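You operate a simulated robot arm through the tools that you are given. There is no shell and no other tool. Be economical: measure what you need, move in short steps, check, and stop when the job is done.

You are at the controls of a simulated two-armed robot. One attempt, no reset.

TASK
Take the cap off the white bottle that says "clear a" on the right end of the back counter and lay it down there.

It is judged by the outcome, as a careful person would: the job done as asked, and still so three seconds after it is handed in. It fails if anything else is knocked over, pushed out of place, dropped, spilled or broken. A push-on lid holds only when it is set on centred and level and pressed home; a screw cap is set on level and turned clockwise until tight.

THE ROBOT
Two 7-joint arms with three-finger grippers on one trunk, on a base that drives. Base frame: it is fixed to the floor where the robot stands at the start and does not move with it; the origin is under the middle of the robot, x ahead of it, y to its left, z up; the surface under the hand at the start is at about z = 900. Units: mm, degrees, N and s.
The left shoulder is at the start at [42, 154, 1007], the right one opposite. With the tool pointing down near the work surface each hand reaches from about 100 to 600 mm from the robot's upright axis, wherever it stands, measured 20 degrees to its own side. Payload 2.69 kg a hand.
The TCP of each hand is the grasp point between the finger pads, 29 mm short of the fingertips. In the tool frame z runs along the fingers and y along their closing line. The gripper opens to 120 mm. The gripper's body begins 78 mm behind the TCP.
Orientation is that of the tool frame in the base frame, as a unit quaternion [x, y, z, w]. With the fingers straight down and closing along the base's y, the tool's x points along the base's -x, its y along +y and its z along -z.

THE INTERFACE
- The arms move only by the tool send_rows. It takes "left_plan", "right_plan" or both (then of equal length, played together; a hand with none holds still); each is a list of rows, each a list of 7 numbers: the shift along the base's x, y, z in mm, then the turn, a rotation vector about the base's x, y, z in rad, then the opening, from 0 (shut) to 1 (fully open). In form: [[tx, ty, tz, ax, ay, az, gripper], ...]. A call has 1 to 12 rows; each row shifts and turns the commanded pose from where the row before left it. Each row takes 0.2 s and may step no farther than 50 mm and 8.6 degrees from the row before; otherwise, or with a gripper value out of range, the whole call is refused. A pose out of reach is approached as far as the arm can. The call stops where the force on the tool passes 40 N (or 10 N more than at its start, if that is more) or the arm is blocked; 0.2 s more then pass. Each finger halts on what it meets, pressing with about 33 N; the grip force reading is that of the motor and also rises with nothing between the fingers. The clock runs only during rows and for 0.2 s after the last one: add rows that do not move to give the fingers time. The reply holds the time, the measured pose of the TCP, the force on the tool along the base axes, the opening and the grip force, in the units named above and with some noise, with the torque about the TCP (base axes, N m) and any sound that the robot's microphone picked up.
- Cameras (640 x 400 px; columns grow to the right, rows downward): "scene" is now at [155.6, -7.5, 1173.2]; the picture's right is [-0.09, -1.00, 0.00], its down [-0.41, 0.04, -0.91] and it looks along [0.91, -0.09, -0.41] (base axes); focal length 214 px, centre (320, 200). "left" rides on the left gripper at [63, 0, -104] in its tool frame; the picture's right is [0.00, 1.00, 0.00], its down [-0.83, 0.00, -0.56] and it looks along [-0.56, 0.00, 0.83] (tool axes); focal length 275 px, centre (320, 200). "right" rides on the right gripper at [63, 0, -104] in its tool frame; the picture's right is [0.00, 1.00, 0.00], its down [-0.83, 0.00, -0.56] and it looks along [-0.56, 0.00, 0.83] (tool axes); focal length 275 px, centre (320, 200). There is no depth. A picture from a camera that has moved, and an enlarged one, comes with that camera's place and axes in the base frame and with its lens.
- get_image(camera): a new picture of that camera. The clock stands still meanwhile.
- raise_lower(by): slides the trunk up (or, below 0, down) by that many mm; the arms and the scene camera ride with it, the base frame stays. It gives what a move gives, with no picture.
- steer(legs): drives the robot by 1 to 6 legs, each [ahead, left, turn to the left] in mm, mm and degrees, along the robot's own axes; the way and the turn of a leg run together, so that a leg with both is an arc; at most 1500 mm and 180 degrees a leg. The arms and the cameras ride along, it lands a little off, and it stops where it bumps. It gives what a move gives.
- pan_tilt(pan, tilt): turns the head with the scene camera to pan (to the left, within 80 degrees either way) and tilt (down, from -29 to 69), counted from straight ahead of the robot. It gives what a move gives.
- close_up(camera, box): a new picture of the part [left, top, right, bottom] of that camera's present view, enlarged. The clock stands still meanwhile.
- sign_off(): hands the job in; it is judged then, once.

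Work in short steps. Places have to be worked out from the pictures, the camera data and where the tool is seen: move nearer, look again, correct. Check each grasp and each placing, and mend what went wrong. You have 120 turns and 100 pictures in all, those below and enlarged ones among them. Open the grippers and draw the arms clear of the work before you hand the job in, unless the task says otherwise; then end with one line.

The tools are called after ">>>" by a JSON object that holds its "api" and its "payload". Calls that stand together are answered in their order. send_rows: Moves the arms, as the interface text tells. Its arguments: {"type":"object","properties":{"left_plan":{"type":"array","items":{"type":"array","items":{"type":"number"}}},"right_plan":{"type":"array","items":{"type":"array","items":{"type":"number"}}}},"required":[]} The other tools are called the same way: raise_lower (by) slides the trunk up or down; steer (legs) drives the base; pan_tilt (pan, tilt) turns the head that bears the scene camera; get_image (camera) takes a picture; close_up (camera, box) takes an enlarged picture of a part of a camera's view; sign_off () hands the job in.

At the start:

```text
time: 0.0
left_eef_pos: [373.2, 296.3, 1000.7]
left_ee_rot: [0.0, 1.0, 0.0, 0.0]
left_ft_force: [-0.1, -0.2, 0.9]
left_moment: [0.04, 0.0, 0.0]
left_finger_gap: 120.1
left_grip_force: 0.0
right_eef_pos: [404.1, -41.1, 999.8]
right_ee_rot: [0.0, 1.0, -0.001, 0.0]
right_ft_force: [-0.3, -0.1, -0.7]
right_moment: [0.02, -0.02, 0.01]
right_finger_gap: 120.1
right_grip_force: 0.0
trunk travel left (down, up): [-375.0, 63.0]
robot x, y, heading: [0.6, -2.5, -0.1]
head pan, tilt: [-5.4, 24.5]
```

scene: 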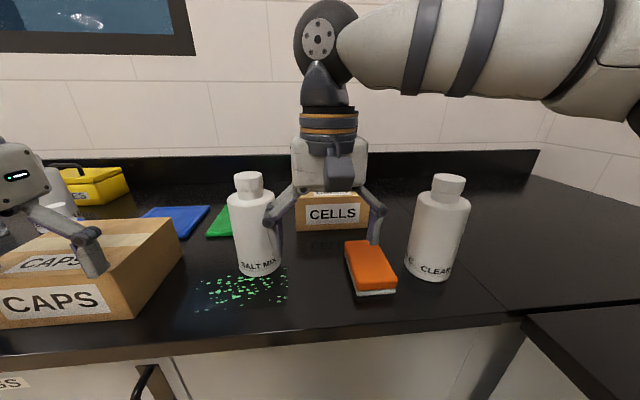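
right: 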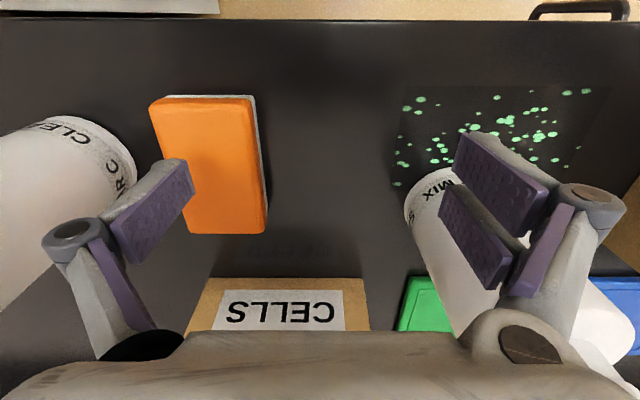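
left: 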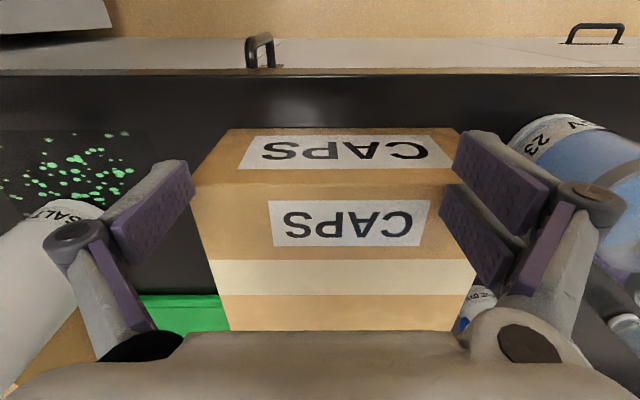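

The bottle right of the sponge reads "CLEAR…"; I take a closer look at its label and cap.

>>> {"api": "close_up", "payload": {"camera": "scene", "box": [380, 160, 500, 290]}}

>>> {"api": "close_up", "payload": {"camera": "right", "box": [0, 80, 200, 320]}}

>>> {"api": "pan_tilt", "payload": {"pan": -45, "tilt": 25}}

>>> {"api": "get_image", "payload": {"camera": "scene"}}

```text
3.08 times, centred on (440, 225) of scene
camera zoom: at [155.6, -7.5, 1173.2], right [-0.09, -1.0, 0.0], down [-0.41, 0.04, -0.91], along [0.91, -0.09, -0.41], focal length 660 px, centre (-49, 123)
```

zoom: 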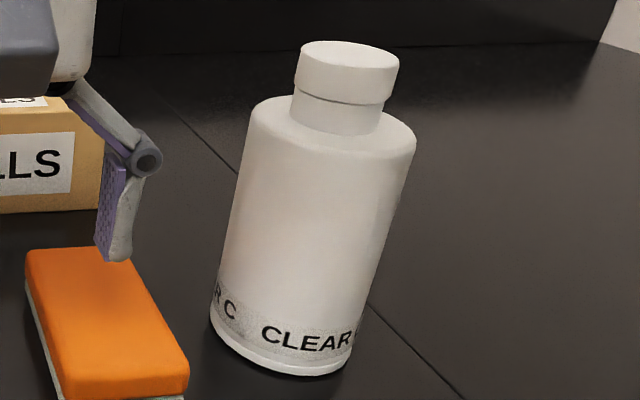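

```text
1.67 times, centred on (100, 200) of right
camera zoom: at [340.6, -42.4, 1104.6], right [0.0, 1.0, 0.0], down [0.83, 0.0, 0.56], along [0.56, 0.0, -0.83], focal length 459 px, centre (687, 200)
```

zoom: 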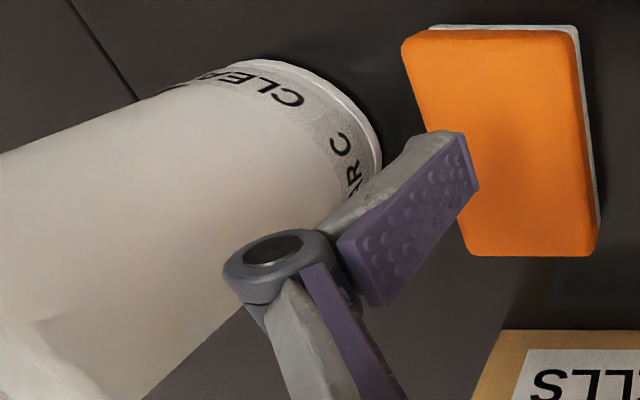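

```text
time: 1.1
left_eef_pos: [373.0, 295.8, 1000.4]
left_ee_rot: [0.0, 1.0, 0.0, 0.0]
left_ft_force: [0.9, -0.8, 0.4]
left_moment: [-0.02, -0.02, 0.02]
left_finger_gap: 119.9
left_grip_force: 0.0
right_eef_pos: [403.8, -41.6, 1000.7]
right_ee_rot: [0.0, 1.0, 0.0, 0.001]
right_ft_force: [0.2, 0.4, -0.4]
right_moment: [0.01, 0.01, 0.01]
right_finger_gap: 120.2
right_grip_force: 0.0
trunk travel left (down, up): [-375.0, 63.0]
robot x, y, heading: [2.8, -1.4, 0.1]
head pan, tilt: [-45.0, 25.0]
```

```text
94 pictures are left
camera scene: at [128.9, -63.9, 1172.4], right [-0.71, -0.71, 0.0], down [-0.3, 0.3, -0.91], along [0.64, -0.64, -0.42], focal length 214 px, centre (320, 200)
```

scene: 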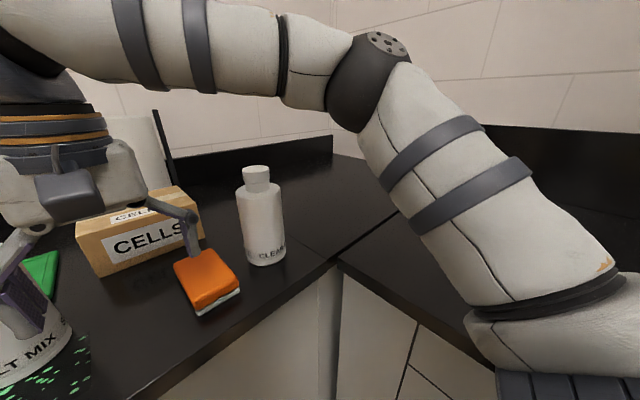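

The label wraps around and I can't yet tell "CLEAR A" from another one; I look further around for other such bottles.

>>> {"api": "close_up", "payload": {"camera": "scene", "box": [220, 150, 320, 280]}}

>>> {"api": "pan_tilt", "payload": {"pan": 40, "tilt": 25}}

>>> {"api": "get_image", "payload": {"camera": "scene"}}

>>> {"api": "pan_tilt", "payload": {"pan": -80, "tilt": 25}}

>>> {"api": "get_image", "payload": {"camera": "scene"}}

```text
3.08 times, centred on (270, 215) of scene
camera zoom: at [128.9, -63.9, 1172.4], right [-0.71, -0.71, 0.0], down [-0.3, 0.3, -0.91], along [0.64, -0.64, -0.42], focal length 660 px, centre (474, 154)
```

zoom: 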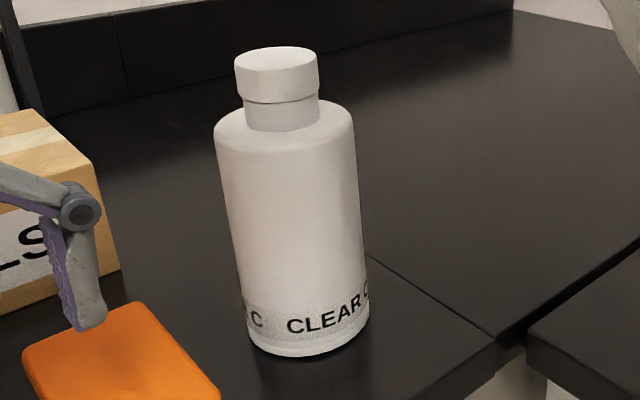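

```text
time: 2.6
left_eef_pos: [372.5, 296.8, 1000.0]
left_ee_rot: [0.001, 1.0, 0.0, 0.001]
left_ft_force: [-0.5, 0.5, 0.1]
left_moment: [0.01, -0.01, -0.03]
left_finger_gap: 120.0
left_grip_force: 0.0
right_eef_pos: [403.3, -40.8, 998.4]
right_ee_rot: [0.0, 1.0, 0.0, -0.001]
right_ft_force: [-0.7, 0.2, -0.1]
right_moment: [0.02, 0.01, 0.05]
right_finger_gap: 120.2
right_grip_force: 0.0
trunk travel left (down, up): [-375.0, 63.0]
robot x, y, heading: [0.4, 0.7, -0.0]
head pan, tilt: [40.0, 25.0]
```

```text
92 pictures are left
camera scene: at [134.3, 60.4, 1172.4], right [0.64, -0.77, 0.0], down [-0.32, -0.27, -0.91], along [0.69, 0.58, -0.42], focal length 214 px, centre (320, 200)
```

scene: 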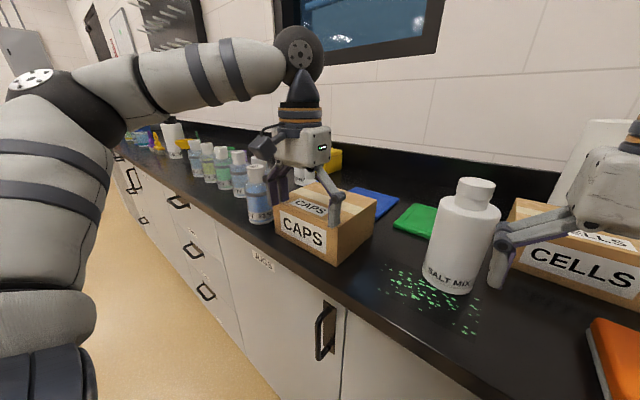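

```text
time: 4.7
left_eef_pos: [372.5, 296.3, 1000.0]
left_ee_rot: [0.001, 1.0, 0.0, 0.0]
left_ft_force: [0.1, -0.5, 0.9]
left_moment: [0.04, 0.01, -0.03]
left_finger_gap: 120.1
left_grip_force: 0.0
right_eef_pos: [405.5, -41.7, 1000.8]
right_ee_rot: [0.0, 1.0, 0.0, 0.0]
right_ft_force: [-0.7, -0.1, 0.6]
right_moment: [-0.01, -0.01, -0.03]
right_finger_gap: 119.5
right_grip_force: 0.0
trunk travel left (down, up): [-375.0, 63.0]
robot x, y, heading: [-1.2, 1.3, -0.1]
head pan, tilt: [-80.0, 25.0]
```

```text
91 pictures are left
camera scene: at [79.8, -89.5, 1172.4], right [-0.98, -0.17, 0.0], down [-0.07, 0.42, -0.91], along [0.16, -0.89, -0.42], focal length 214 px, centre (320, 200)
```

scene: 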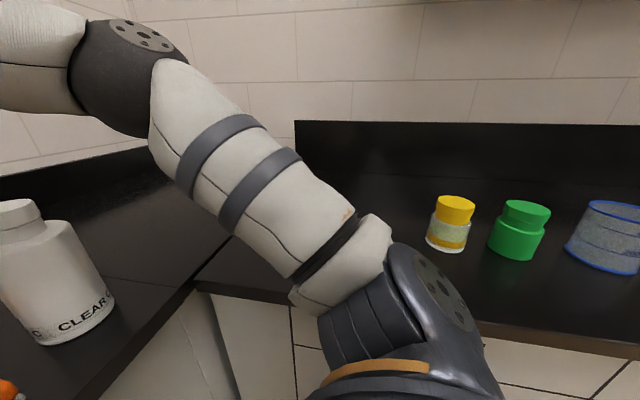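

The bottle here is the candidate; I read its label from this angle and also want to see what the arm hides.

>>> {"api": "close_up", "payload": {"camera": "scene", "box": [0, 260, 140, 350]}}

>>> {"api": "pan_tilt", "payload": {"pan": -25, "tilt": 30}}

>>> {"api": "get_image", "payload": {"camera": "scene"}}

```text
4.44 times, centred on (70, 305) of scene
camera zoom: at [79.8, -89.5, 1172.4], right [-0.98, -0.17, 0.0], down [-0.07, 0.42, -0.91], along [0.16, -0.89, -0.42], focal length 953 px, centre (1431, -267)
```

zoom: 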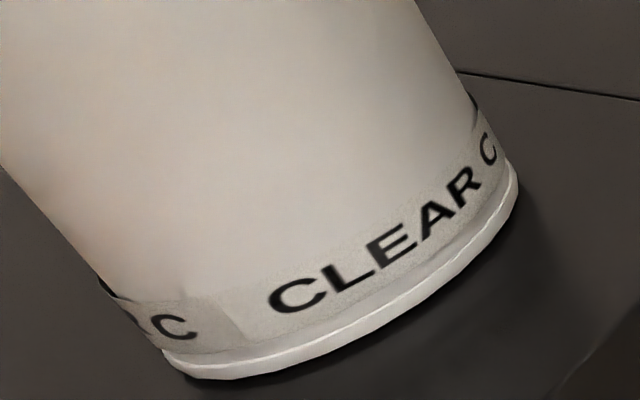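

```text
time: 5.9
left_eef_pos: [372.8, 294.9, 999.6]
left_ee_rot: [0.001, 1.0, 0.001, 0.0]
left_ft_force: [-0.3, -0.6, 0.1]
left_moment: [-0.01, -0.02, 0.03]
left_finger_gap: 119.8
left_grip_force: 0.1
right_eef_pos: [404.3, -41.0, 1000.7]
right_ee_rot: [0.001, 1.0, 0.0, 0.0]
right_ft_force: [0.3, -0.2, -0.1]
right_moment: [0.01, -0.04, 0.01]
right_finger_gap: 119.9
right_grip_force: 0.1
trunk travel left (down, up): [-375.0, 63.0]
robot x, y, heading: [-0.7, -0.2, 0.2]
head pan, tilt: [-25.0, 30.0]
```

```text
89 pictures are left
camera scene: at [145.7, -37.1, 1164.4], right [-0.42, -0.91, 0.0], down [-0.45, 0.21, -0.87], along [0.78, -0.37, -0.5], focal length 214 px, centre (320, 200)
```

scene: 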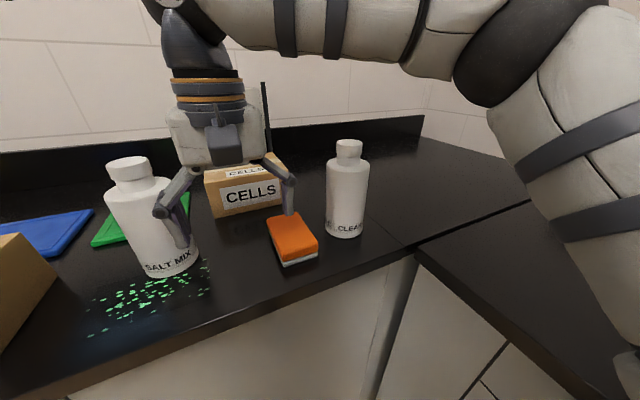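

This bottle reads "CLEAR C", so "CLEAR A" must be elsewhere. I raise the hands clear and look to both sides and back.

>>> {"api": "send_rows", "payload": {"left_plan": [[0, 0, 50, 0, 0, 0, 1], [0, 0, 50, 0, 0, 0, 1], [0, 0, 50, 0, 0, 0, 1], [-30, 0, 30, 0, 0, 0, 1], [-40, 0, 0, 0, 0, 0, 1], [-40, 0, 0, 0, 0, 0, 1]], "right_plan": [[0, 0, 50, 0, 0, 0, 1], [0, 0, 50, 0, 0, 0, 1], [0, 0, 50, 0, 0, 0, 1], [-30, 0, 30, 0, 0, 0, 1], [-40, 0, 0, 0, 0, 0, 1], [-40, 0, 0, 0, 0, 0, 1]]}}

>>> {"api": "pan_tilt", "payload": {"pan": 80, "tilt": 15}}

>>> {"api": "get_image", "payload": {"camera": "scene"}}

>>> {"api": "pan_tilt", "payload": {"pan": -55, "tilt": 20}}

>>> {"api": "get_image", "payload": {"camera": "scene"}}

```text
time: 7.3
left_eef_pos: [312.0, 251.4, 1087.7]
left_ee_rot: [0.0, 1.0, 0.0, 0.001]
left_ft_force: [-0.1, 0.1, 0.1]
left_moment: [0.03, 0.02, -0.05]
left_finger_gap: 120.0
left_grip_force: 0.1
left hand out of reach, approached as far as the arm can: row 2, 3, 4, 5, 6
right_eef_pos: [307.6, -42.5, 1164.6]
right_ee_rot: [0.001, 1.0, 0.0, 0.001]
right_ft_force: [-0.5, -0.2, 0.8]
right_moment: [-0.01, -0.01, 0.01]
right_finger_gap: 119.7
right_grip_force: 0.1
right hand out of reach, approached as far as the arm can: row 4
trunk travel left (down, up): [-375.0, 63.0]
robot x, y, heading: [-2.8, 2.6, 0.2]
head pan, tilt: [-25.0, 30.0]
```

```text
time: 9.1
left_eef_pos: [313.4, 252.4, 1087.6]
left_ee_rot: [0.0, 1.0, 0.0, 0.001]
left_ft_force: [-0.3, -0.5, 0.1]
left_moment: [0.01, -0.03, 0.0]
left_finger_gap: 120.2
left_grip_force: 0.1
right_eef_pos: [308.6, -42.2, 1164.2]
right_ee_rot: [0.0, 1.0, 0.001, 0.0]
right_ft_force: [-0.3, -0.3, -0.5]
right_moment: [0.02, -0.03, -0.03]
right_finger_gap: 120.0
right_grip_force: 0.1
trunk travel left (down, up): [-375.0, 63.0]
robot x, y, heading: [-0.2, 2.6, 0.1]
head pan, tilt: [80.0, 15.0]
```

```text
88 pictures are left
camera scene: at [80.0, 93.2, 1188.6], right [0.98, -0.17, 0.0], down [-0.05, -0.25, -0.97], along [0.17, 0.95, -0.26], focal length 214 px, centre (320, 200)
```

scene: 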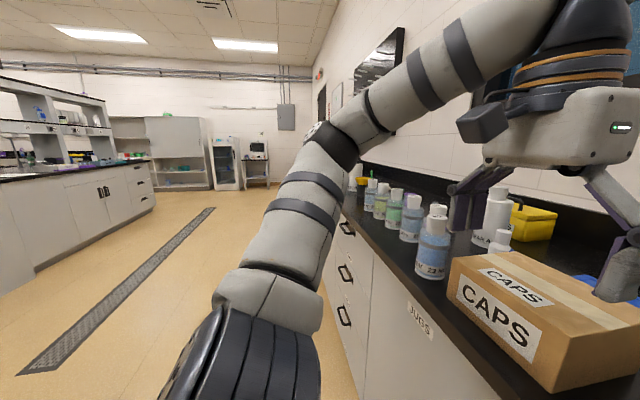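

```text
time: 11.3
left_eef_pos: [312.8, 253.0, 1086.7]
left_ee_rot: [0.0, 1.0, -0.001, 0.0]
left_ft_force: [0.3, -0.6, 1.3]
left_moment: [-0.04, 0.01, -0.01]
left_finger_gap: 120.0
left_grip_force: 0.1
right_eef_pos: [306.9, -41.5, 1163.9]
right_ee_rot: [0.0, 1.0, 0.0, 0.0]
right_ft_force: [-0.2, -0.7, -0.2]
right_moment: [0.0, 0.03, 0.02]
right_finger_gap: 119.9
right_grip_force: 0.0
trunk travel left (down, up): [-375.0, 63.0]
robot x, y, heading: [-0.8, -1.3, -0.0]
head pan, tilt: [-55.0, 20.0]
```

```text
87 pictures are left
camera scene: at [117.2, -75.0, 1180.5], right [-0.82, -0.57, 0.0], down [-0.2, 0.28, -0.94], along [0.54, -0.77, -0.34], focal length 214 px, centre (320, 200)
```

scene: 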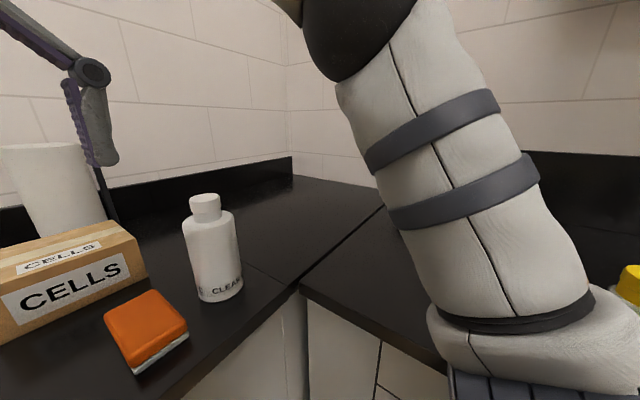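

There is another white bottle near the CAPS box, and benches further off. I zoom in on those.

>>> {"api": "pan_tilt", "payload": {"pan": 80, "tilt": 15}}

>>> {"api": "close_up", "payload": {"camera": "scene", "box": [340, 160, 540, 285]}}

>>> {"api": "close_up", "payload": {"camera": "scene", "box": [0, 70, 200, 195]}}

```text
time: 13.4
left_eef_pos: [312.6, 252.4, 1088.3]
left_ee_rot: [0.0, 1.0, 0.0, 0.0]
left_ft_force: [0.0, 0.3, 1.3]
left_moment: [0.02, 0.01, 0.04]
left_finger_gap: 119.9
left_grip_force: 0.1
right_eef_pos: [308.3, -41.7, 1163.4]
right_ee_rot: [0.0, 1.0, 0.001, 0.0]
right_ft_force: [-1.0, -0.5, 1.1]
right_moment: [-0.03, -0.04, -0.01]
right_finger_gap: 120.0
right_grip_force: 0.0
trunk travel left (down, up): [-375.0, 63.0]
robot x, y, heading: [0.4, -0.6, -0.0]
head pan, tilt: [80.0, 15.0]
```

```text
3.20 times, centred on (440, 222) of scene
camera zoom: at [80.0, 93.2, 1188.6], right [0.98, -0.17, 0.0], down [-0.05, -0.25, -0.97], along [0.17, 0.95, -0.26], focal length 686 px, centre (-64, 128)
```

zoom: 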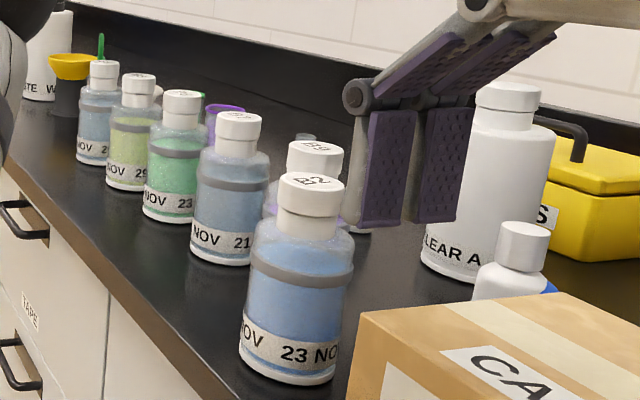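

```text
3.20 times, centred on (100, 132) of scene
camera zoom: at [80.0, 93.2, 1188.6], right [0.98, -0.17, 0.0], down [-0.05, -0.25, -0.97], along [0.17, 0.95, -0.26], focal length 686 px, centre (1024, 416)
```

zoom: 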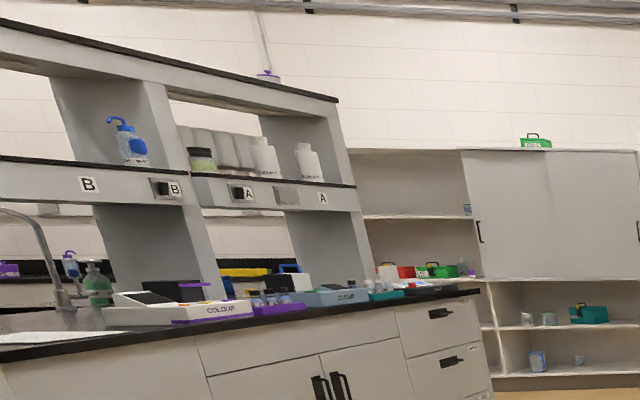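

"CLEAR A" is the white bottle behind the CAPS box, behind my left hand. Rough estimate (630, 560), cap top about z 1067. I take another view from a different pan for triangulation.

>>> {"api": "pan_tilt", "payload": {"pan": 45, "tilt": 25}}

>>> {"api": "get_image", "payload": {"camera": "scene"}}

>>> {"api": "get_image", "payload": {"camera": "left"}}

```text
time: 14.5
left_eef_pos: [313.7, 251.8, 1087.6]
left_ee_rot: [0.0, 1.0, 0.0, 0.0]
left_ft_force: [-0.2, 0.5, 0.1]
left_moment: [0.0, -0.03, -0.05]
left_finger_gap: 120.4
left_grip_force: 0.1
right_eef_pos: [307.6, -41.7, 1163.2]
right_ee_rot: [0.0, 1.0, 0.0, -0.001]
right_ft_force: [0.3, 1.3, -0.6]
right_moment: [0.01, 0.01, 0.01]
right_finger_gap: 120.0
right_grip_force: 0.0
trunk travel left (down, up): [-375.0, 63.0]
robot x, y, heading: [-0.4, -0.2, -0.1]
head pan, tilt: [45.0, 25.0]
```

```text
84 pictures are left
camera scene: at [128.8, 66.4, 1172.4], right [0.71, -0.71, 0.0], down [-0.3, -0.3, -0.91], along [0.64, 0.64, -0.42], focal length 214 px, centre (320, 200)
```

scene: 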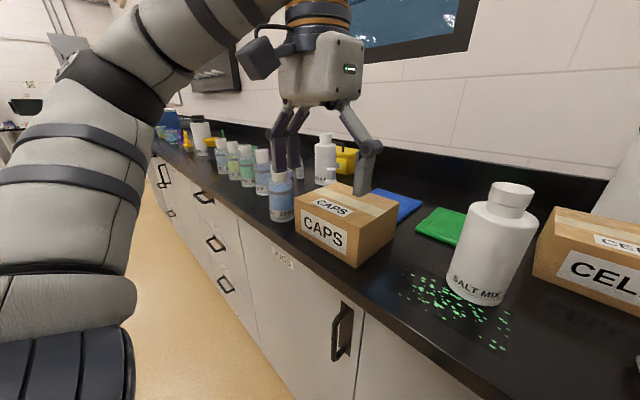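

```text
83 pictures are left
camera left: at [249.5, 251.0, 1191.7], right [0.0, 1.0, 0.0], down [0.83, 0.0, 0.56], along [0.56, 0.0, -0.83], focal length 275 px, centre (320, 200)
```

left: 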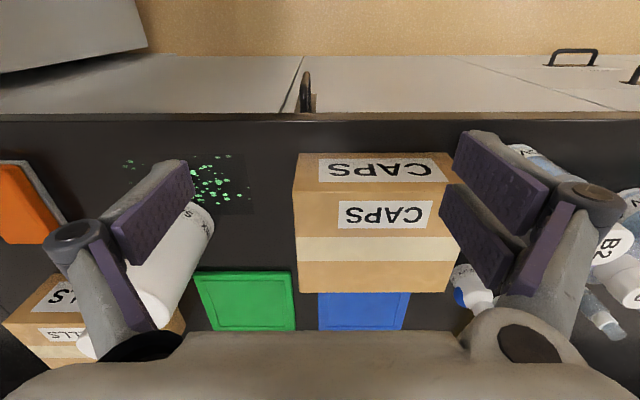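

Triangulated: bottle at roughly (655, 570), top about z 1063. I raise the trunk so the hands clear the bottles (tops about 1043), then drive left partway.

>>> {"api": "raise_lower", "payload": {"by": 60}}

>>> {"api": "steer", "payload": {"legs": [[0, 200, 0]]}}

>>> {"api": "get_image", "payload": {"camera": "scene"}}

>>> {"api": "get_image", "payload": {"camera": "left"}}

```text
time: 15.5
left_eef_pos: [312.8, 251.3, 1147.9]
left_ee_rot: [0.0, 1.0, 0.0, -0.001]
left_ft_force: [0.2, -0.8, -0.6]
left_moment: [-0.01, 0.04, -0.01]
left_finger_gap: 119.7
left_grip_force: 0.1
right_eef_pos: [308.6, -42.1, 1223.1]
right_ee_rot: [0.0, 1.0, 0.0, -0.002]
right_ft_force: [-0.2, 0.1, -0.2]
right_moment: [-0.02, 0.07, -0.03]
right_finger_gap: 119.9
right_grip_force: 0.2
trunk travel left (down, up): [-435.0, 3.0]
robot x, y, heading: [3.0, -0.8, 0.1]
head pan, tilt: [45.0, 25.0]
```

```text
time: 17.6
left_eef_pos: [313.0, 450.4, 1147.1]
left_ee_rot: [0.001, 1.0, 0.001, 0.0]
left_ft_force: [0.4, -0.2, -0.5]
left_moment: [0.0, 0.0, 0.04]
left_finger_gap: 119.9
left_grip_force: 0.0
right_eef_pos: [307.3, 157.4, 1223.9]
right_ee_rot: [0.0, 1.0, 0.0, 0.0]
right_ft_force: [-0.5, 0.2, 0.3]
right_moment: [-0.02, 0.03, -0.01]
right_finger_gap: 119.8
right_grip_force: 0.1
trunk travel left (down, up): [-435.0, 3.0]
robot x, y, heading: [2.4, 199.2, -0.3]
head pan, tilt: [45.0, 25.0]
```

```text
82 pictures are left
camera scene: at [70.5, 265.4, 1240.8], right [0.71, -0.71, 0.0], down [-0.3, -0.3, -0.91], along [0.64, 0.64, -0.42], focal length 214 px, centre (320, 200)
```

scene: 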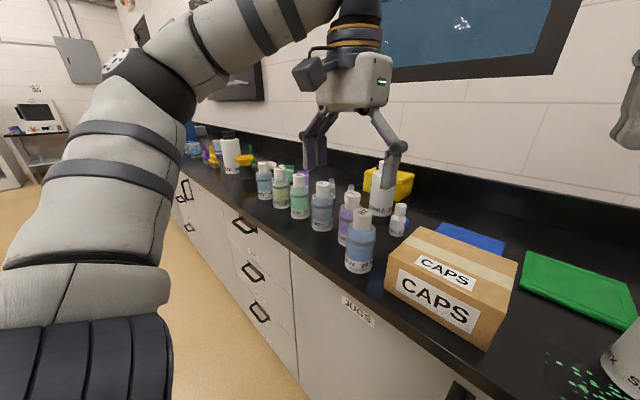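

```text
81 pictures are left
camera left: at [248.5, 449.3, 1252.4], right [0.0, 1.0, 0.0], down [0.83, 0.0, 0.56], along [0.56, 0.0, -0.83], focal length 275 px, centre (320, 200)
```

left: 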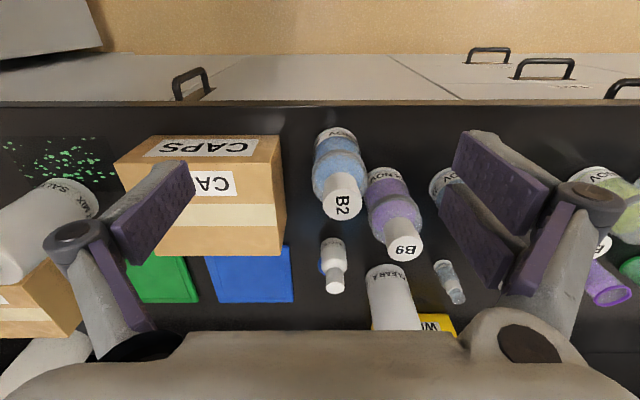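

The left camera puts the bottle at about (660, 570). I drive another 190 mm to the left, then forward toward the counter.

>>> {"api": "steer", "payload": {"legs": [[0, 190, 0], [60, 0, 0]]}}

>>> {"api": "get_image", "payload": {"camera": "left"}}

>>> {"api": "pan_tilt", "payload": {"pan": 10, "tilt": 40}}

>>> {"api": "get_image", "payload": {"camera": "scene"}}

```text
time: 20.3
left_eef_pos: [373.2, 640.4, 1148.6]
left_ee_rot: [0.0, 1.0, -0.001, 0.0]
left_ft_force: [0.8, -0.6, -0.1]
left_moment: [0.0, 0.01, -0.01]
left_finger_gap: 120.0
left_grip_force: 0.1
right_eef_pos: [369.0, 346.2, 1222.8]
right_ee_rot: [0.001, 1.0, 0.0, 0.0]
right_ft_force: [0.3, -0.2, -0.2]
right_moment: [0.03, 0.04, 0.0]
right_finger_gap: 119.9
right_grip_force: 0.1
trunk travel left (down, up): [-435.0, 3.0]
robot x, y, heading: [57.1, 390.8, -0.2]
head pan, tilt: [45.0, 25.0]
```

```text
80 pictures are left
camera left: at [310.0, 639.0, 1252.4], right [0.01, 1.0, 0.0], down [0.83, -0.01, 0.56], along [0.56, 0.0, -0.83], focal length 275 px, centre (320, 200)
```

left: 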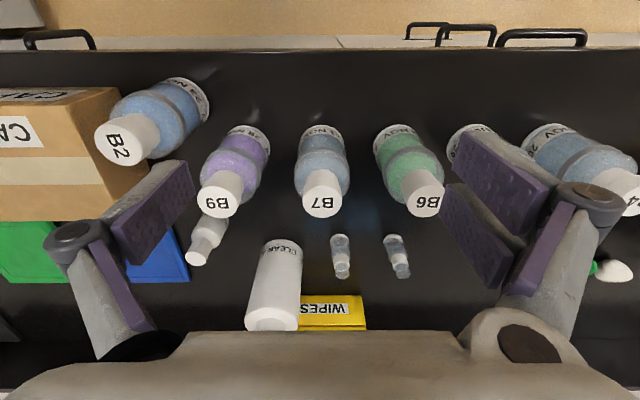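

```text
time: 21.3
left_eef_pos: [373.0, 640.1, 1147.4]
left_ee_rot: [0.0, 1.0, -0.002, 0.0]
left_ft_force: [1.4, -0.3, 0.3]
left_moment: [-0.02, 0.03, 0.01]
left_finger_gap: 119.8
left_grip_force: 0.1
right_eef_pos: [369.0, 348.7, 1224.0]
right_ee_rot: [0.001, 1.0, 0.0, 0.001]
right_ft_force: [-0.5, 0.4, -1.0]
right_moment: [-0.01, -0.03, 0.01]
right_finger_gap: 120.0
right_grip_force: 0.1
trunk travel left (down, up): [-435.0, 3.0]
robot x, y, heading: [59.2, 389.0, -0.3]
head pan, tilt: [10.0, 40.0]
```

```text
79 pictures are left
camera scene: at [149.3, 405.1, 1217.5], right [0.17, -0.98, 0.0], down [-0.63, -0.11, -0.77], along [0.75, 0.13, -0.64], focal length 214 px, centre (320, 200)
```

scene: 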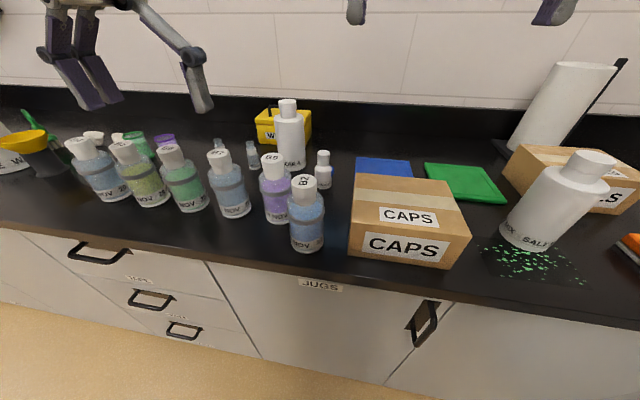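

Bottle ≈ (665, 572), cap top ≈ 1068. It is about 634 mm from the robot axis, so I go another 60 mm forward and bring the left hand higher for a better look.

>>> {"api": "steer", "payload": {"legs": [[60, 0, 0]]}}

>>> {"api": "close_up", "payload": {"camera": "scene", "box": [220, 60, 380, 180]}}

```text
time: 22.2
left_eef_pos: [434.5, 640.1, 1148.6]
left_ee_rot: [0.001, 1.0, 0.0, 0.0]
left_ft_force: [0.0, -0.3, -0.5]
left_moment: [-0.01, 0.04, 0.01]
left_finger_gap: 120.0
left_grip_force: 0.0
right_eef_pos: [429.6, 346.8, 1223.7]
right_ee_rot: [0.001, 1.0, 0.0, 0.0]
right_ft_force: [0.2, 0.2, -0.1]
right_moment: [-0.01, 0.02, -0.03]
right_finger_gap: 119.9
right_grip_force: 0.1
trunk travel left (down, up): [-435.0, 3.0]
robot x, y, heading: [118.0, 388.1, -0.1]
head pan, tilt: [10.0, 40.0]
```

```text
3.33 times, centred on (300, 120) of scene
camera zoom: at [209.8, 404.8, 1217.5], right [0.17, -0.99, 0.0], down [-0.63, -0.11, -0.77], along [0.75, 0.13, -0.64], focal length 715 px, centre (387, 467)
```

zoom: 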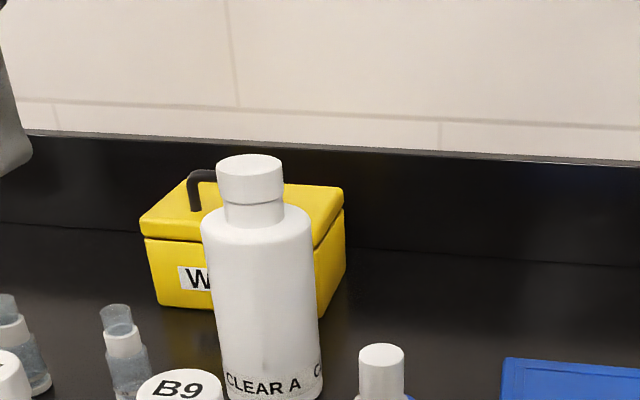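

Cap ≈ (670, 577), top z ≈ 1070, diameter ≈ 44, height ≈ 30. I bring the left hand above it at z ≈ 1165.

>>> {"api": "send_rows", "payload": {"left_plan": [[40, -10, 3, 0, 0, 0, 1], [40, -10, 3, 0, 0, 0, 1], [40, -10, 3, 0, 0, 0, 1], [40, -11, 3, 0, 0, 0, 1], [40, -11, 3, 0, 0, 0, 1], [36, -11, 0, 0, 0, 0, 1], [0, 0, 0, 0, 0, 0, 1]]}}

>>> {"api": "get_image", "payload": {"camera": "left"}}

>>> {"api": "get_image", "payload": {"camera": "scene"}}

```text
time: 23.9
left_eef_pos: [602.8, 587.1, 1148.7]
left_ee_rot: [0.002, 1.0, 0.0, 0.001]
left_ft_force: [0.7, -0.2, -0.6]
left_moment: [0.01, 0.0, 0.02]
left_finger_gap: 120.2
left_grip_force: 0.0
left hand out of reach, approached as far as the arm can: row 5, 6
right_eef_pos: [428.0, 346.5, 1222.7]
right_ee_rot: [0.001, 1.0, 0.0, 0.0]
right_ft_force: [1.2, -0.2, 0.4]
right_moment: [0.0, 0.02, -0.03]
right_finger_gap: 119.7
right_grip_force: 0.0
trunk travel left (down, up): [-435.0, 3.0]
robot x, y, heading: [121.1, 392.7, 0.0]
head pan, tilt: [10.0, 40.0]
```

```text
77 pictures are left
camera left: at [538.5, 586.3, 1253.2], right [0.01, 1.0, 0.0], down [0.83, -0.01, 0.56], along [0.56, 0.0, -0.83], focal length 275 px, centre (320, 200)
```

left: 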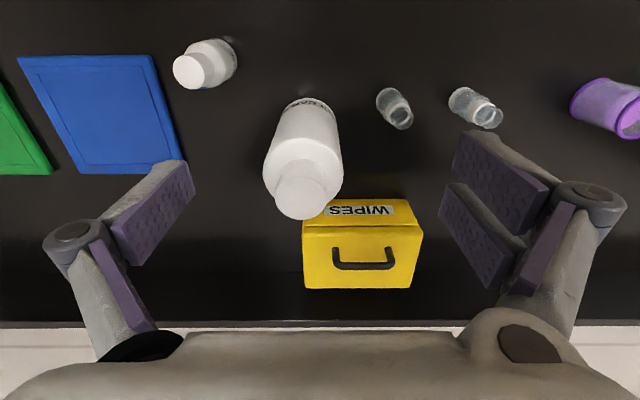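

```text
76 pictures are left
camera scene: at [208.9, 405.0, 1217.5], right [0.17, -0.99, 0.0], down [-0.63, -0.11, -0.77], along [0.75, 0.13, -0.64], focal length 214 px, centre (320, 200)
```

scene: 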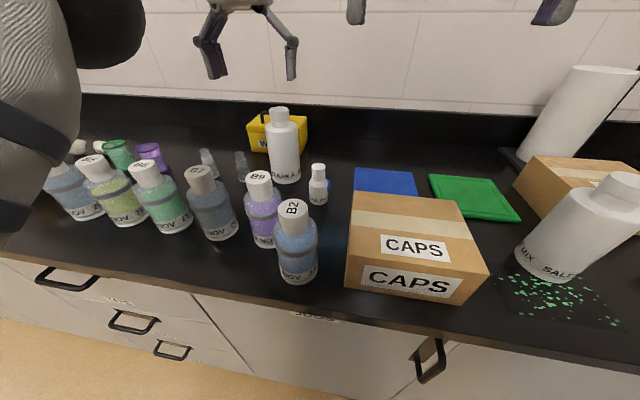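

Cap now reads (659, 573). The hand is at its reach limit up high, so I drive forward another 70 mm.

>>> {"api": "steer", "payload": {"legs": [[70, 0, 0]]}}

>>> {"api": "get_image", "payload": {"camera": "left"}}

```text
time: 24.9
left_eef_pos: [672.7, 588.3, 1149.7]
left_ee_rot: [0.002, 1.0, 0.0, 0.001]
left_ft_force: [0.7, -0.2, 0.4]
left_moment: [-0.02, 0.06, -0.01]
left_finger_gap: 120.0
left_grip_force: 0.0
right_eef_pos: [497.9, 347.0, 1224.3]
right_ee_rot: [0.001, 1.0, 0.0, 0.0]
right_ft_force: [-0.5, -0.1, -0.3]
right_moment: [0.0, 0.08, -0.03]
right_finger_gap: 120.0
right_grip_force: 0.0
trunk travel left (down, up): [-435.0, 3.0]
robot x, y, heading: [194.4, 389.6, -0.2]
head pan, tilt: [10.0, 40.0]
```

```text
75 pictures are left
camera left: at [608.7, 586.7, 1253.2], right [0.01, 1.0, 0.0], down [0.83, 0.0, 0.56], along [0.56, 0.0, -0.83], focal length 275 px, centre (320, 200)
```

left: 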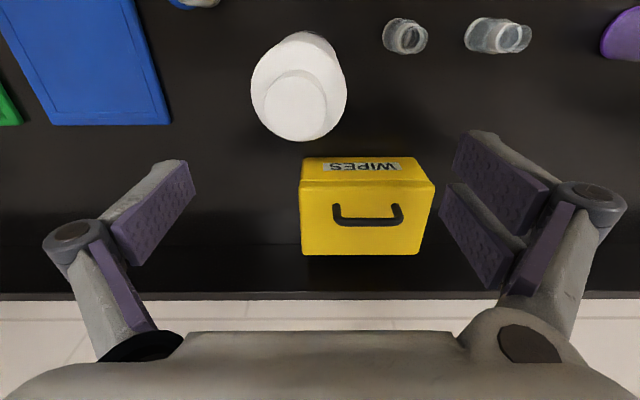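

Two views agree: cap axis (660, 571), top z ≈ 1065. I centre over it and pre-turn the wrist clockwise by about 60° so there's room to unscrew counter-clockwise.

>>> {"api": "send_rows", "payload": {"left_plan": [[-3, -5, 0, 0, 0, -0.15, 0.75], [-3, -5, 0, 0, 0, -0.15, 0.75], [-3, -3, 0, 0, 0, -0.15, 0.75], [-3, -3, 0, 0, 0, -0.15, 0.75], [0, 0, 0, 0, 0, -0.15, 0.75], [0, 0, 0, 0, 0, -0.15, 0.75], [0, 0, 0, 0, 0, -0.15, 0.75], [0, 0, 0, 0, 0, 0, 0.75]]}}

>>> {"api": "get_image", "payload": {"camera": "left"}}

```text
time: 26.7
left_eef_pos: [550.5, 523.9, 1087.8]
left_ee_rot: [0.5, 0.866, 0.0, 0.001]
left_ft_force: [0.1, 0.2, 0.0]
left_moment: [0.01, 0.01, -0.02]
left_finger_gap: 90.0
left_grip_force: 0.1
left hand out of reach, approached as far as the arm can: row 2, 3, 4, 5, 6, 7
right_eef_pos: [498.5, 346.1, 1224.7]
right_ee_rot: [0.0, 1.0, 0.0, -0.001]
right_ft_force: [-0.1, 0.2, -0.3]
right_moment: [-0.04, 0.0, -0.01]
right_finger_gap: 119.6
right_grip_force: 0.1
trunk travel left (down, up): [-435.0, 3.0]
robot x, y, heading: [192.2, 385.2, -0.0]
head pan, tilt: [10.0, 40.0]
```

```text
74 pictures are left
camera left: at [518.0, 577.3, 1191.0], right [0.87, 0.5, 0.0], down [0.41, -0.72, 0.56], along [0.28, -0.49, -0.83], focal length 275 px, centre (320, 200)
```

left: 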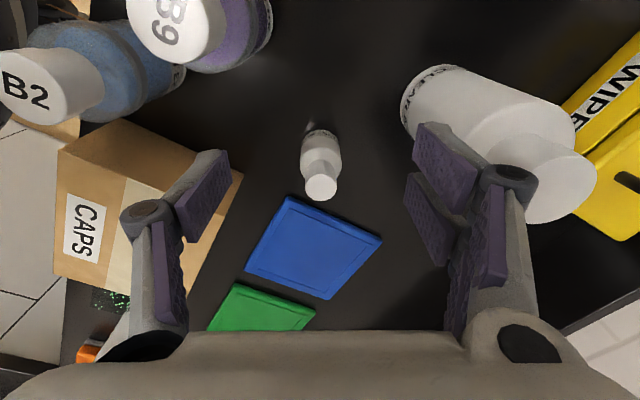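

The −60° turn was out of reach at that height and the hand was pulled aside (nothing touched). I turn back to zero yaw here and rise a little, clear of everything.

>>> {"api": "send_rows", "payload": {"left_plan": [[0, 0, 0, 0, 0, 0.15, 0.6], [0, 0, 0, 0, 0, 0.15, 0.6], [0, 0, 0, 0, 0, 0.15, 0.6], [0, 0, 0, 0, 0, 0.15, 0.6], [0, 0, 0, 0, 0, 0.15, 0.6], [0, 0, 0, 0, 0, 0.15, 0.6], [0, 0, 0, 0, 0, 0.15, 0.6], [0, 0, 0, 0, 0, 0, 0.6]]}}

```text
time: 28.5
left_eef_pos: [550.4, 523.8, 1087.1]
left_ee_rot: [-0.001, 1.0, -0.001, 0.001]
left_ft_force: [-0.9, 0.6, -0.1]
left_moment: [0.07, 0.02, 0.0]
left_finger_gap: 72.0
left_grip_force: 0.1
right_eef_pos: [499.0, 346.5, 1223.8]
right_ee_rot: [0.001, 1.0, 0.0, 0.0]
right_ft_force: [0.5, -0.7, -0.2]
right_moment: [0.0, -0.01, -0.03]
right_finger_gap: 120.0
right_grip_force: 0.0
trunk travel left (down, up): [-435.0, 3.0]
robot x, y, heading: [185.9, 388.4, -0.1]
head pan, tilt: [10.0, 40.0]
```

The command stays at the reached pose, which is predictable. I test the positive yaw range at this free spot.

>>> {"api": "send_rows", "payload": {"left_plan": [[0, 0, 0, 0, 0, 0.15, 0.6], [0, 0, 0, 0, 0, 0.15, 0.6], [0, 0, 0, 0, 0, 0.15, 0.6], [0, 0, 0, 0, 0, 0.15, 0.6], [0, 0, 0, 0, 0, 0.15, 0.6], [0, 0, 0, 0, 0, 0.15, 0.6], [0, 0, 0, 0, 0, 0.15, 0.6], [0, 0, 0, 0, 0, 0.15, 0.6], [0, 0, 0, 0, 0, 0.15, 0.6], [0, 0, 0, 0, 0, 0.15, 0.6]]}}

```text
time: 30.7
left_eef_pos: [550.0, 524.7, 1086.7]
left_ee_rot: [-0.682, 0.731, 0.002, 0.001]
left_ft_force: [-0.7, -0.6, 0.2]
left_moment: [0.0, 0.0, 0.03]
left_finger_gap: 71.9
left_grip_force: 0.0
right_eef_pos: [496.5, 347.3, 1223.7]
right_ee_rot: [0.002, 1.0, -0.001, 0.001]
right_ft_force: [-0.1, -0.1, -0.7]
right_moment: [0.01, 0.01, -0.02]
right_finger_gap: 120.1
right_grip_force: 0.2
trunk travel left (down, up): [-435.0, 3.0]
robot x, y, heading: [192.4, 386.9, 0.0]
head pan, tilt: [10.0, 40.0]
```

Positive yaw to +86° works here. I return to zero yaw, rise to 1112 and move over the cap.

>>> {"api": "send_rows", "payload": {"left_plan": [[0, 0, 5, 0, 0, -0.15, 1], [0, 0, 5, 0, 0, -0.15, 1], [0, 0, 5, 0, 0, -0.15, 1], [0, 0, 5, 0, 0, -0.15, 1], [0, 0, 5, 0, 0, -0.15, 1], [0, 0, 0, 0, 0, -0.15, 1], [0, 0, 0, 0, 0, -0.15, 1], [0, 0, 0, 0, 0, -0.15, 1], [0, 0, 0, 0, 0, -0.15, 1], [0, 0, 0, 0, 0, -0.15, 1]]}}

>>> {"api": "send_rows", "payload": {"left_plan": [[30, 12, 0, 0, 0, 0, 1], [30, 12, 0, 0, 0, 0, 1], [30, 12, 0, 0, 0, 0, 1], [20, 11, 0, 0, 0, 0, 1], [0, 0, 0, 0, 0, 0, 1]]}}

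>>> {"api": "get_image", "payload": {"camera": "left"}}

```text
time: 32.9
left_eef_pos: [551.5, 523.0, 1112.3]
left_ee_rot: [0.001, 1.0, 0.0, 0.0]
left_ft_force: [0.8, 0.0, 0.5]
left_moment: [-0.04, 0.01, 0.02]
left_finger_gap: 120.1
left_grip_force: 0.1
right_eef_pos: [497.1, 346.7, 1223.3]
right_ee_rot: [0.001, 1.0, -0.001, 0.0]
right_ft_force: [0.5, 0.0, 1.2]
right_moment: [-0.01, -0.01, 0.0]
right_finger_gap: 119.9
right_grip_force: 0.1
trunk travel left (down, up): [-435.0, 3.0]
robot x, y, heading: [191.4, 389.9, -0.3]
head pan, tilt: [10.0, 40.0]
```

```text
time: 34.1
left_eef_pos: [661.7, 571.8, 1113.0]
left_ee_rot: [0.001, 1.0, 0.0, 0.001]
left_ft_force: [-0.4, 0.1, 0.0]
left_moment: [0.03, -0.04, 0.01]
left_finger_gap: 120.1
left_grip_force: 0.0
right_eef_pos: [497.9, 346.2, 1223.4]
right_ee_rot: [0.001, 1.0, -0.001, 0.0]
right_ft_force: [-0.1, -0.2, -0.5]
right_moment: [0.01, -0.01, -0.04]
right_finger_gap: 119.9
right_grip_force: 0.0
trunk travel left (down, up): [-435.0, 3.0]
robot x, y, heading: [193.1, 389.7, -0.2]
head pan, tilt: [10.0, 40.0]
```

```text
73 pictures are left
camera left: at [597.1, 569.9, 1216.7], right [0.01, 1.0, 0.0], down [0.83, 0.0, 0.56], along [0.56, 0.0, -0.83], focal length 275 px, centre (320, 200)
```

left: 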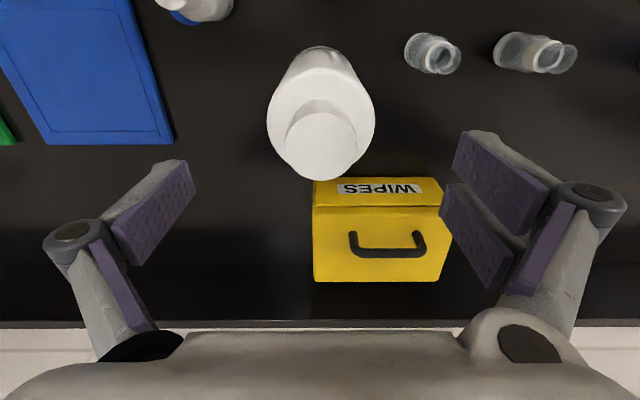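

Cap is at (661, 570), right under the TCP. I test the yaw range here above the cap: first −17°.

>>> {"api": "send_rows", "payload": {"left_plan": [[0, 0, 0, 0, 0, -0.15, 1], [0, 0, 0, 0, 0, -0.15, 1], [0, 0, 0, 0, 0, 0, 1]]}}

```text
time: 34.9
left_eef_pos: [660.3, 570.9, 1112.5]
left_ee_rot: [0.151, 0.989, 0.001, 0.001]
left_ft_force: [-0.8, 0.0, 0.1]
left_moment: [-0.02, 0.0, -0.01]
left_finger_gap: 120.0
left_grip_force: 0.1
right_eef_pos: [498.1, 345.8, 1224.1]
right_ee_rot: [0.001, 1.0, 0.0, 0.0]
right_ft_force: [0.5, 0.2, 0.3]
right_moment: [0.0, 0.01, -0.01]
right_finger_gap: 120.0
right_grip_force: 0.0
trunk travel left (down, up): [-435.0, 3.0]
robot x, y, heading: [189.1, 390.7, -0.1]
head pan, tilt: [10.0, 40.0]
```

Good. I descend to TCP 1057 around the cap and look.

>>> {"api": "send_rows", "payload": {"left_plan": [[0, 0, -20, 0, 0, 0, 1], [0, 0, -20, 0, 0, 0, 0.7], [0, 0, -15, 0, 0, 0, 0.6], [0, 0, 0, 0, 0, 0, 0.6]]}}

>>> {"api": "close_up", "payload": {"camera": "scene", "box": [200, 30, 360, 130]}}

>>> {"api": "get_image", "payload": {"camera": "left"}}

```text
time: 35.9
left_eef_pos: [660.7, 571.3, 1056.8]
left_ee_rot: [0.15, 0.989, 0.0, 0.001]
left_ft_force: [-0.8, 0.1, 0.0]
left_moment: [0.01, 0.01, -0.03]
left_finger_gap: 72.3
left_grip_force: 0.0
right_eef_pos: [497.5, 346.2, 1223.4]
right_ee_rot: [0.002, 1.0, 0.0, 0.001]
right_ft_force: [-0.7, 0.8, -0.9]
right_moment: [-0.01, -0.01, 0.0]
right_finger_gap: 120.1
right_grip_force: 0.1
trunk travel left (down, up): [-435.0, 3.0]
robot x, y, heading: [189.3, 392.3, -0.2]
head pan, tilt: [10.0, 40.0]
```

```text
4.00 times, centred on (280, 80) of scene
camera zoom: at [278.6, 404.8, 1217.6], right [0.17, -0.98, 0.0], down [-0.63, -0.11, -0.77], along [0.75, 0.13, -0.64], focal length 858 px, centre (480, 680)
```

zoom: 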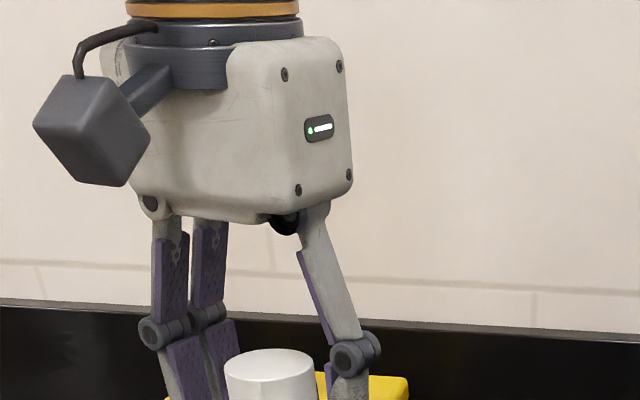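

```text
71 pictures are left
camera left: at [599.2, 588.0, 1161.5], right [0.3, 0.95, 0.0], down [0.79, -0.25, 0.56], along [0.53, -0.17, -0.83], focal length 275 px, centre (320, 200)
```

left: 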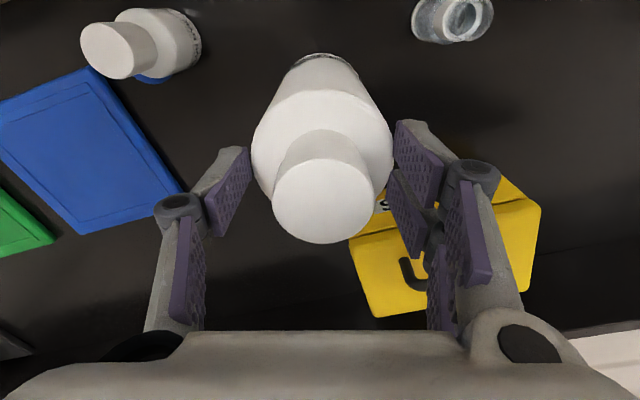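

Cap is centred between the fingers. I close on it.

>>> {"api": "send_rows", "payload": {"left_plan": [[0, 0, 0, 0, 0, 0, 0.3], [0, 0, 0, 0, 0, 0, 0.2], [0, 0, 0, 0, 0, 0, 0.2]]}}

>>> {"api": "get_image", "payload": {"camera": "left"}}

```text
time: 36.7
left_eef_pos: [660.0, 570.1, 1057.6]
left_ee_rot: [0.149, 0.989, 0.0, 0.001]
left_ft_force: [-0.1, 0.4, 1.1]
left_moment: [-0.01, 0.0, 0.02]
left_finger_gap: 39.3
left_grip_force: 33.2
right_eef_pos: [497.4, 346.2, 1223.7]
right_ee_rot: [0.001, 1.0, -0.001, 0.0]
right_ft_force: [-0.4, -0.5, -0.3]
right_moment: [0.02, -0.01, 0.0]
right_finger_gap: 119.9
right_grip_force: 0.0
trunk travel left (down, up): [-435.0, 3.0]
robot x, y, heading: [191.0, 390.5, 0.1]
head pan, tilt: [10.0, 40.0]
```

```text
70 pictures are left
camera left: at [599.3, 588.2, 1161.6], right [0.3, 0.95, 0.0], down [0.79, -0.25, 0.56], along [0.53, -0.17, -0.83], focal length 275 px, centre (320, 200)
```

left: 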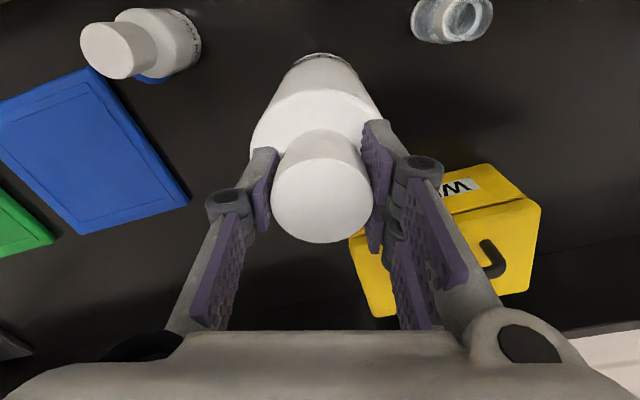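

Gripped at 39 mm. I try a small counter-clockwise turn (about 6°) and read the torque.

>>> {"api": "send_rows", "payload": {"left_plan": [[0, 0, 0, 0, 0, 0.05, 0.2], [0, 0, 0, 0, 0, 0.05, 0.2]]}}

```text
time: 37.3
left_eef_pos: [660.0, 570.8, 1057.5]
left_ee_rot: [0.099, 0.995, -0.001, 0.001]
left_ft_force: [-0.2, 0.7, 1.7]
left_moment: [-0.13, 0.07, 0.05]
left_finger_gap: 39.3
left_grip_force: 33.5
right_eef_pos: [499.2, 345.5, 1224.5]
right_ee_rot: [0.001, 1.0, 0.001, 0.001]
right_ft_force: [0.4, 0.4, 0.0]
right_moment: [-0.02, 0.01, -0.02]
right_finger_gap: 119.7
right_grip_force: 0.1
trunk travel left (down, up): [-435.0, 3.0]
robot x, y, heading: [188.3, 389.7, -0.3]
head pan, tilt: [10.0, 40.0]
```

Low torque. I check the label position, turn about 34° more, and see whether bottle or cap turned.

>>> {"api": "close_up", "payload": {"camera": "scene", "box": [230, 100, 330, 200]}}

>>> {"api": "send_rows", "payload": {"left_plan": [[0, 0, 0, 0, 0, 0.1, 0.2], [0, 0, 0, 0, 0, 0.1, 0.2], [0, 0, 0, 0, 0, 0.1, 0.2], [0, 0, 0, 0, 0, 0.1, 0.2], [0, 0, 0, 0, 0, 0.1, 0.2], [0, 0, 0, 0, 0, 0.1, 0.2]]}}

>>> {"api": "close_up", "payload": {"camera": "scene", "box": [230, 100, 330, 200]}}

```text
4.00 times, centred on (280, 150) of scene
camera zoom: at [278.6, 404.9, 1217.5], right [0.17, -0.98, 0.0], down [-0.63, -0.11, -0.77], along [0.75, 0.13, -0.64], focal length 858 px, centre (480, 400)
```

zoom: 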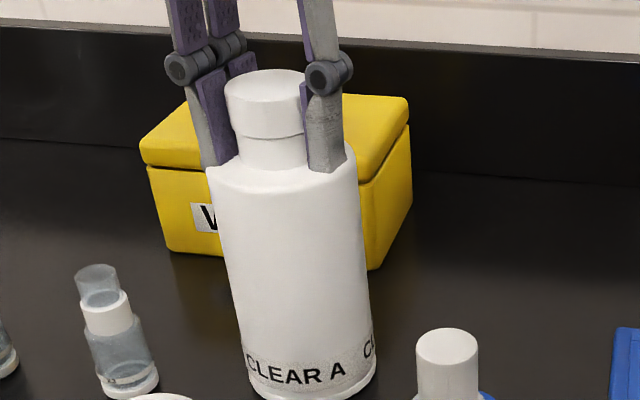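

```text
time: 38.7
left_eef_pos: [659.8, 571.5, 1058.3]
left_ee_rot: [-0.199, 0.98, 0.0, 0.001]
left_ft_force: [-0.3, -0.4, 1.1]
left_moment: [-0.04, 0.0, -0.02]
left_finger_gap: 39.1
left_grip_force: 33.1
right_eef_pos: [498.1, 345.7, 1224.9]
right_ee_rot: [0.001, 1.0, 0.0, -0.001]
right_ft_force: [-0.4, 0.1, 0.0]
right_moment: [0.0, -0.01, 0.01]
right_finger_gap: 120.1
right_grip_force: 0.1
trunk travel left (down, up): [-435.0, 3.0]
robot x, y, heading: [186.7, 387.7, -0.2]
head pan, tilt: [10.0, 40.0]
```

```text
4.00 times, centred on (280, 150) of scene
camera zoom: at [278.7, 404.7, 1217.5], right [0.17, -0.98, 0.0], down [-0.63, -0.11, -0.77], along [0.75, 0.13, -0.64], focal length 858 px, centre (480, 400)
```

zoom: 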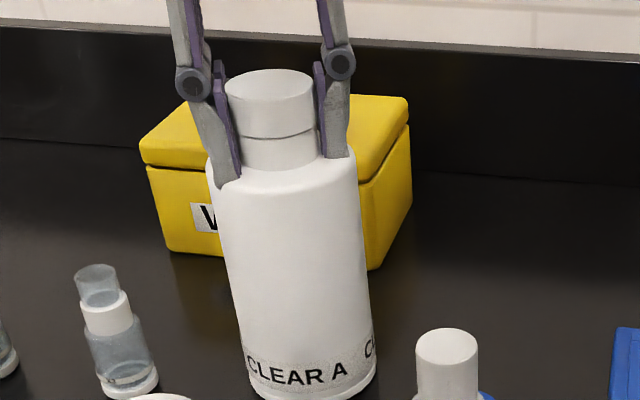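

The bottle stayed put while the cap turned with little torque. I try a gentle 3 mm lift and read the force.

>>> {"api": "send_rows", "payload": {"left_plan": [[0, 0, 1.5, 0, 0, 0, 0.2], [0, 0, 1.5, 0, 0, 0, 0.2]]}}

>>> {"api": "close_up", "payload": {"camera": "scene", "box": [230, 100, 330, 200]}}

```text
time: 39.3
left_eef_pos: [660.2, 571.6, 1060.2]
left_ee_rot: [-0.199, 0.98, 0.001, 0.0]
left_ft_force: [0.2, 0.0, -3.2]
left_moment: [0.0, 0.0, 0.02]
left_finger_gap: 39.3
left_grip_force: 33.2
right_eef_pos: [498.7, 346.3, 1224.6]
right_ee_rot: [0.001, 1.0, -0.001, 0.001]
right_ft_force: [0.0, -0.3, -0.3]
right_moment: [-0.03, 0.01, 0.04]
right_finger_gap: 120.0
right_grip_force: 0.1
trunk travel left (down, up): [-435.0, 3.0]
robot x, y, heading: [191.6, 392.1, -0.1]
head pan, tilt: [10.0, 40.0]
```

```text
4.00 times, centred on (280, 150) of scene
camera zoom: at [279.1, 404.9, 1217.4], right [0.17, -0.98, 0.0], down [-0.63, -0.11, -0.77], along [0.75, 0.13, -0.64], focal length 858 px, centre (480, 400)
```

zoom: 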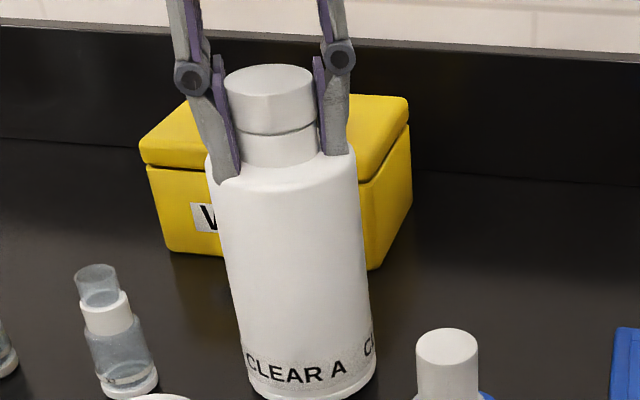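

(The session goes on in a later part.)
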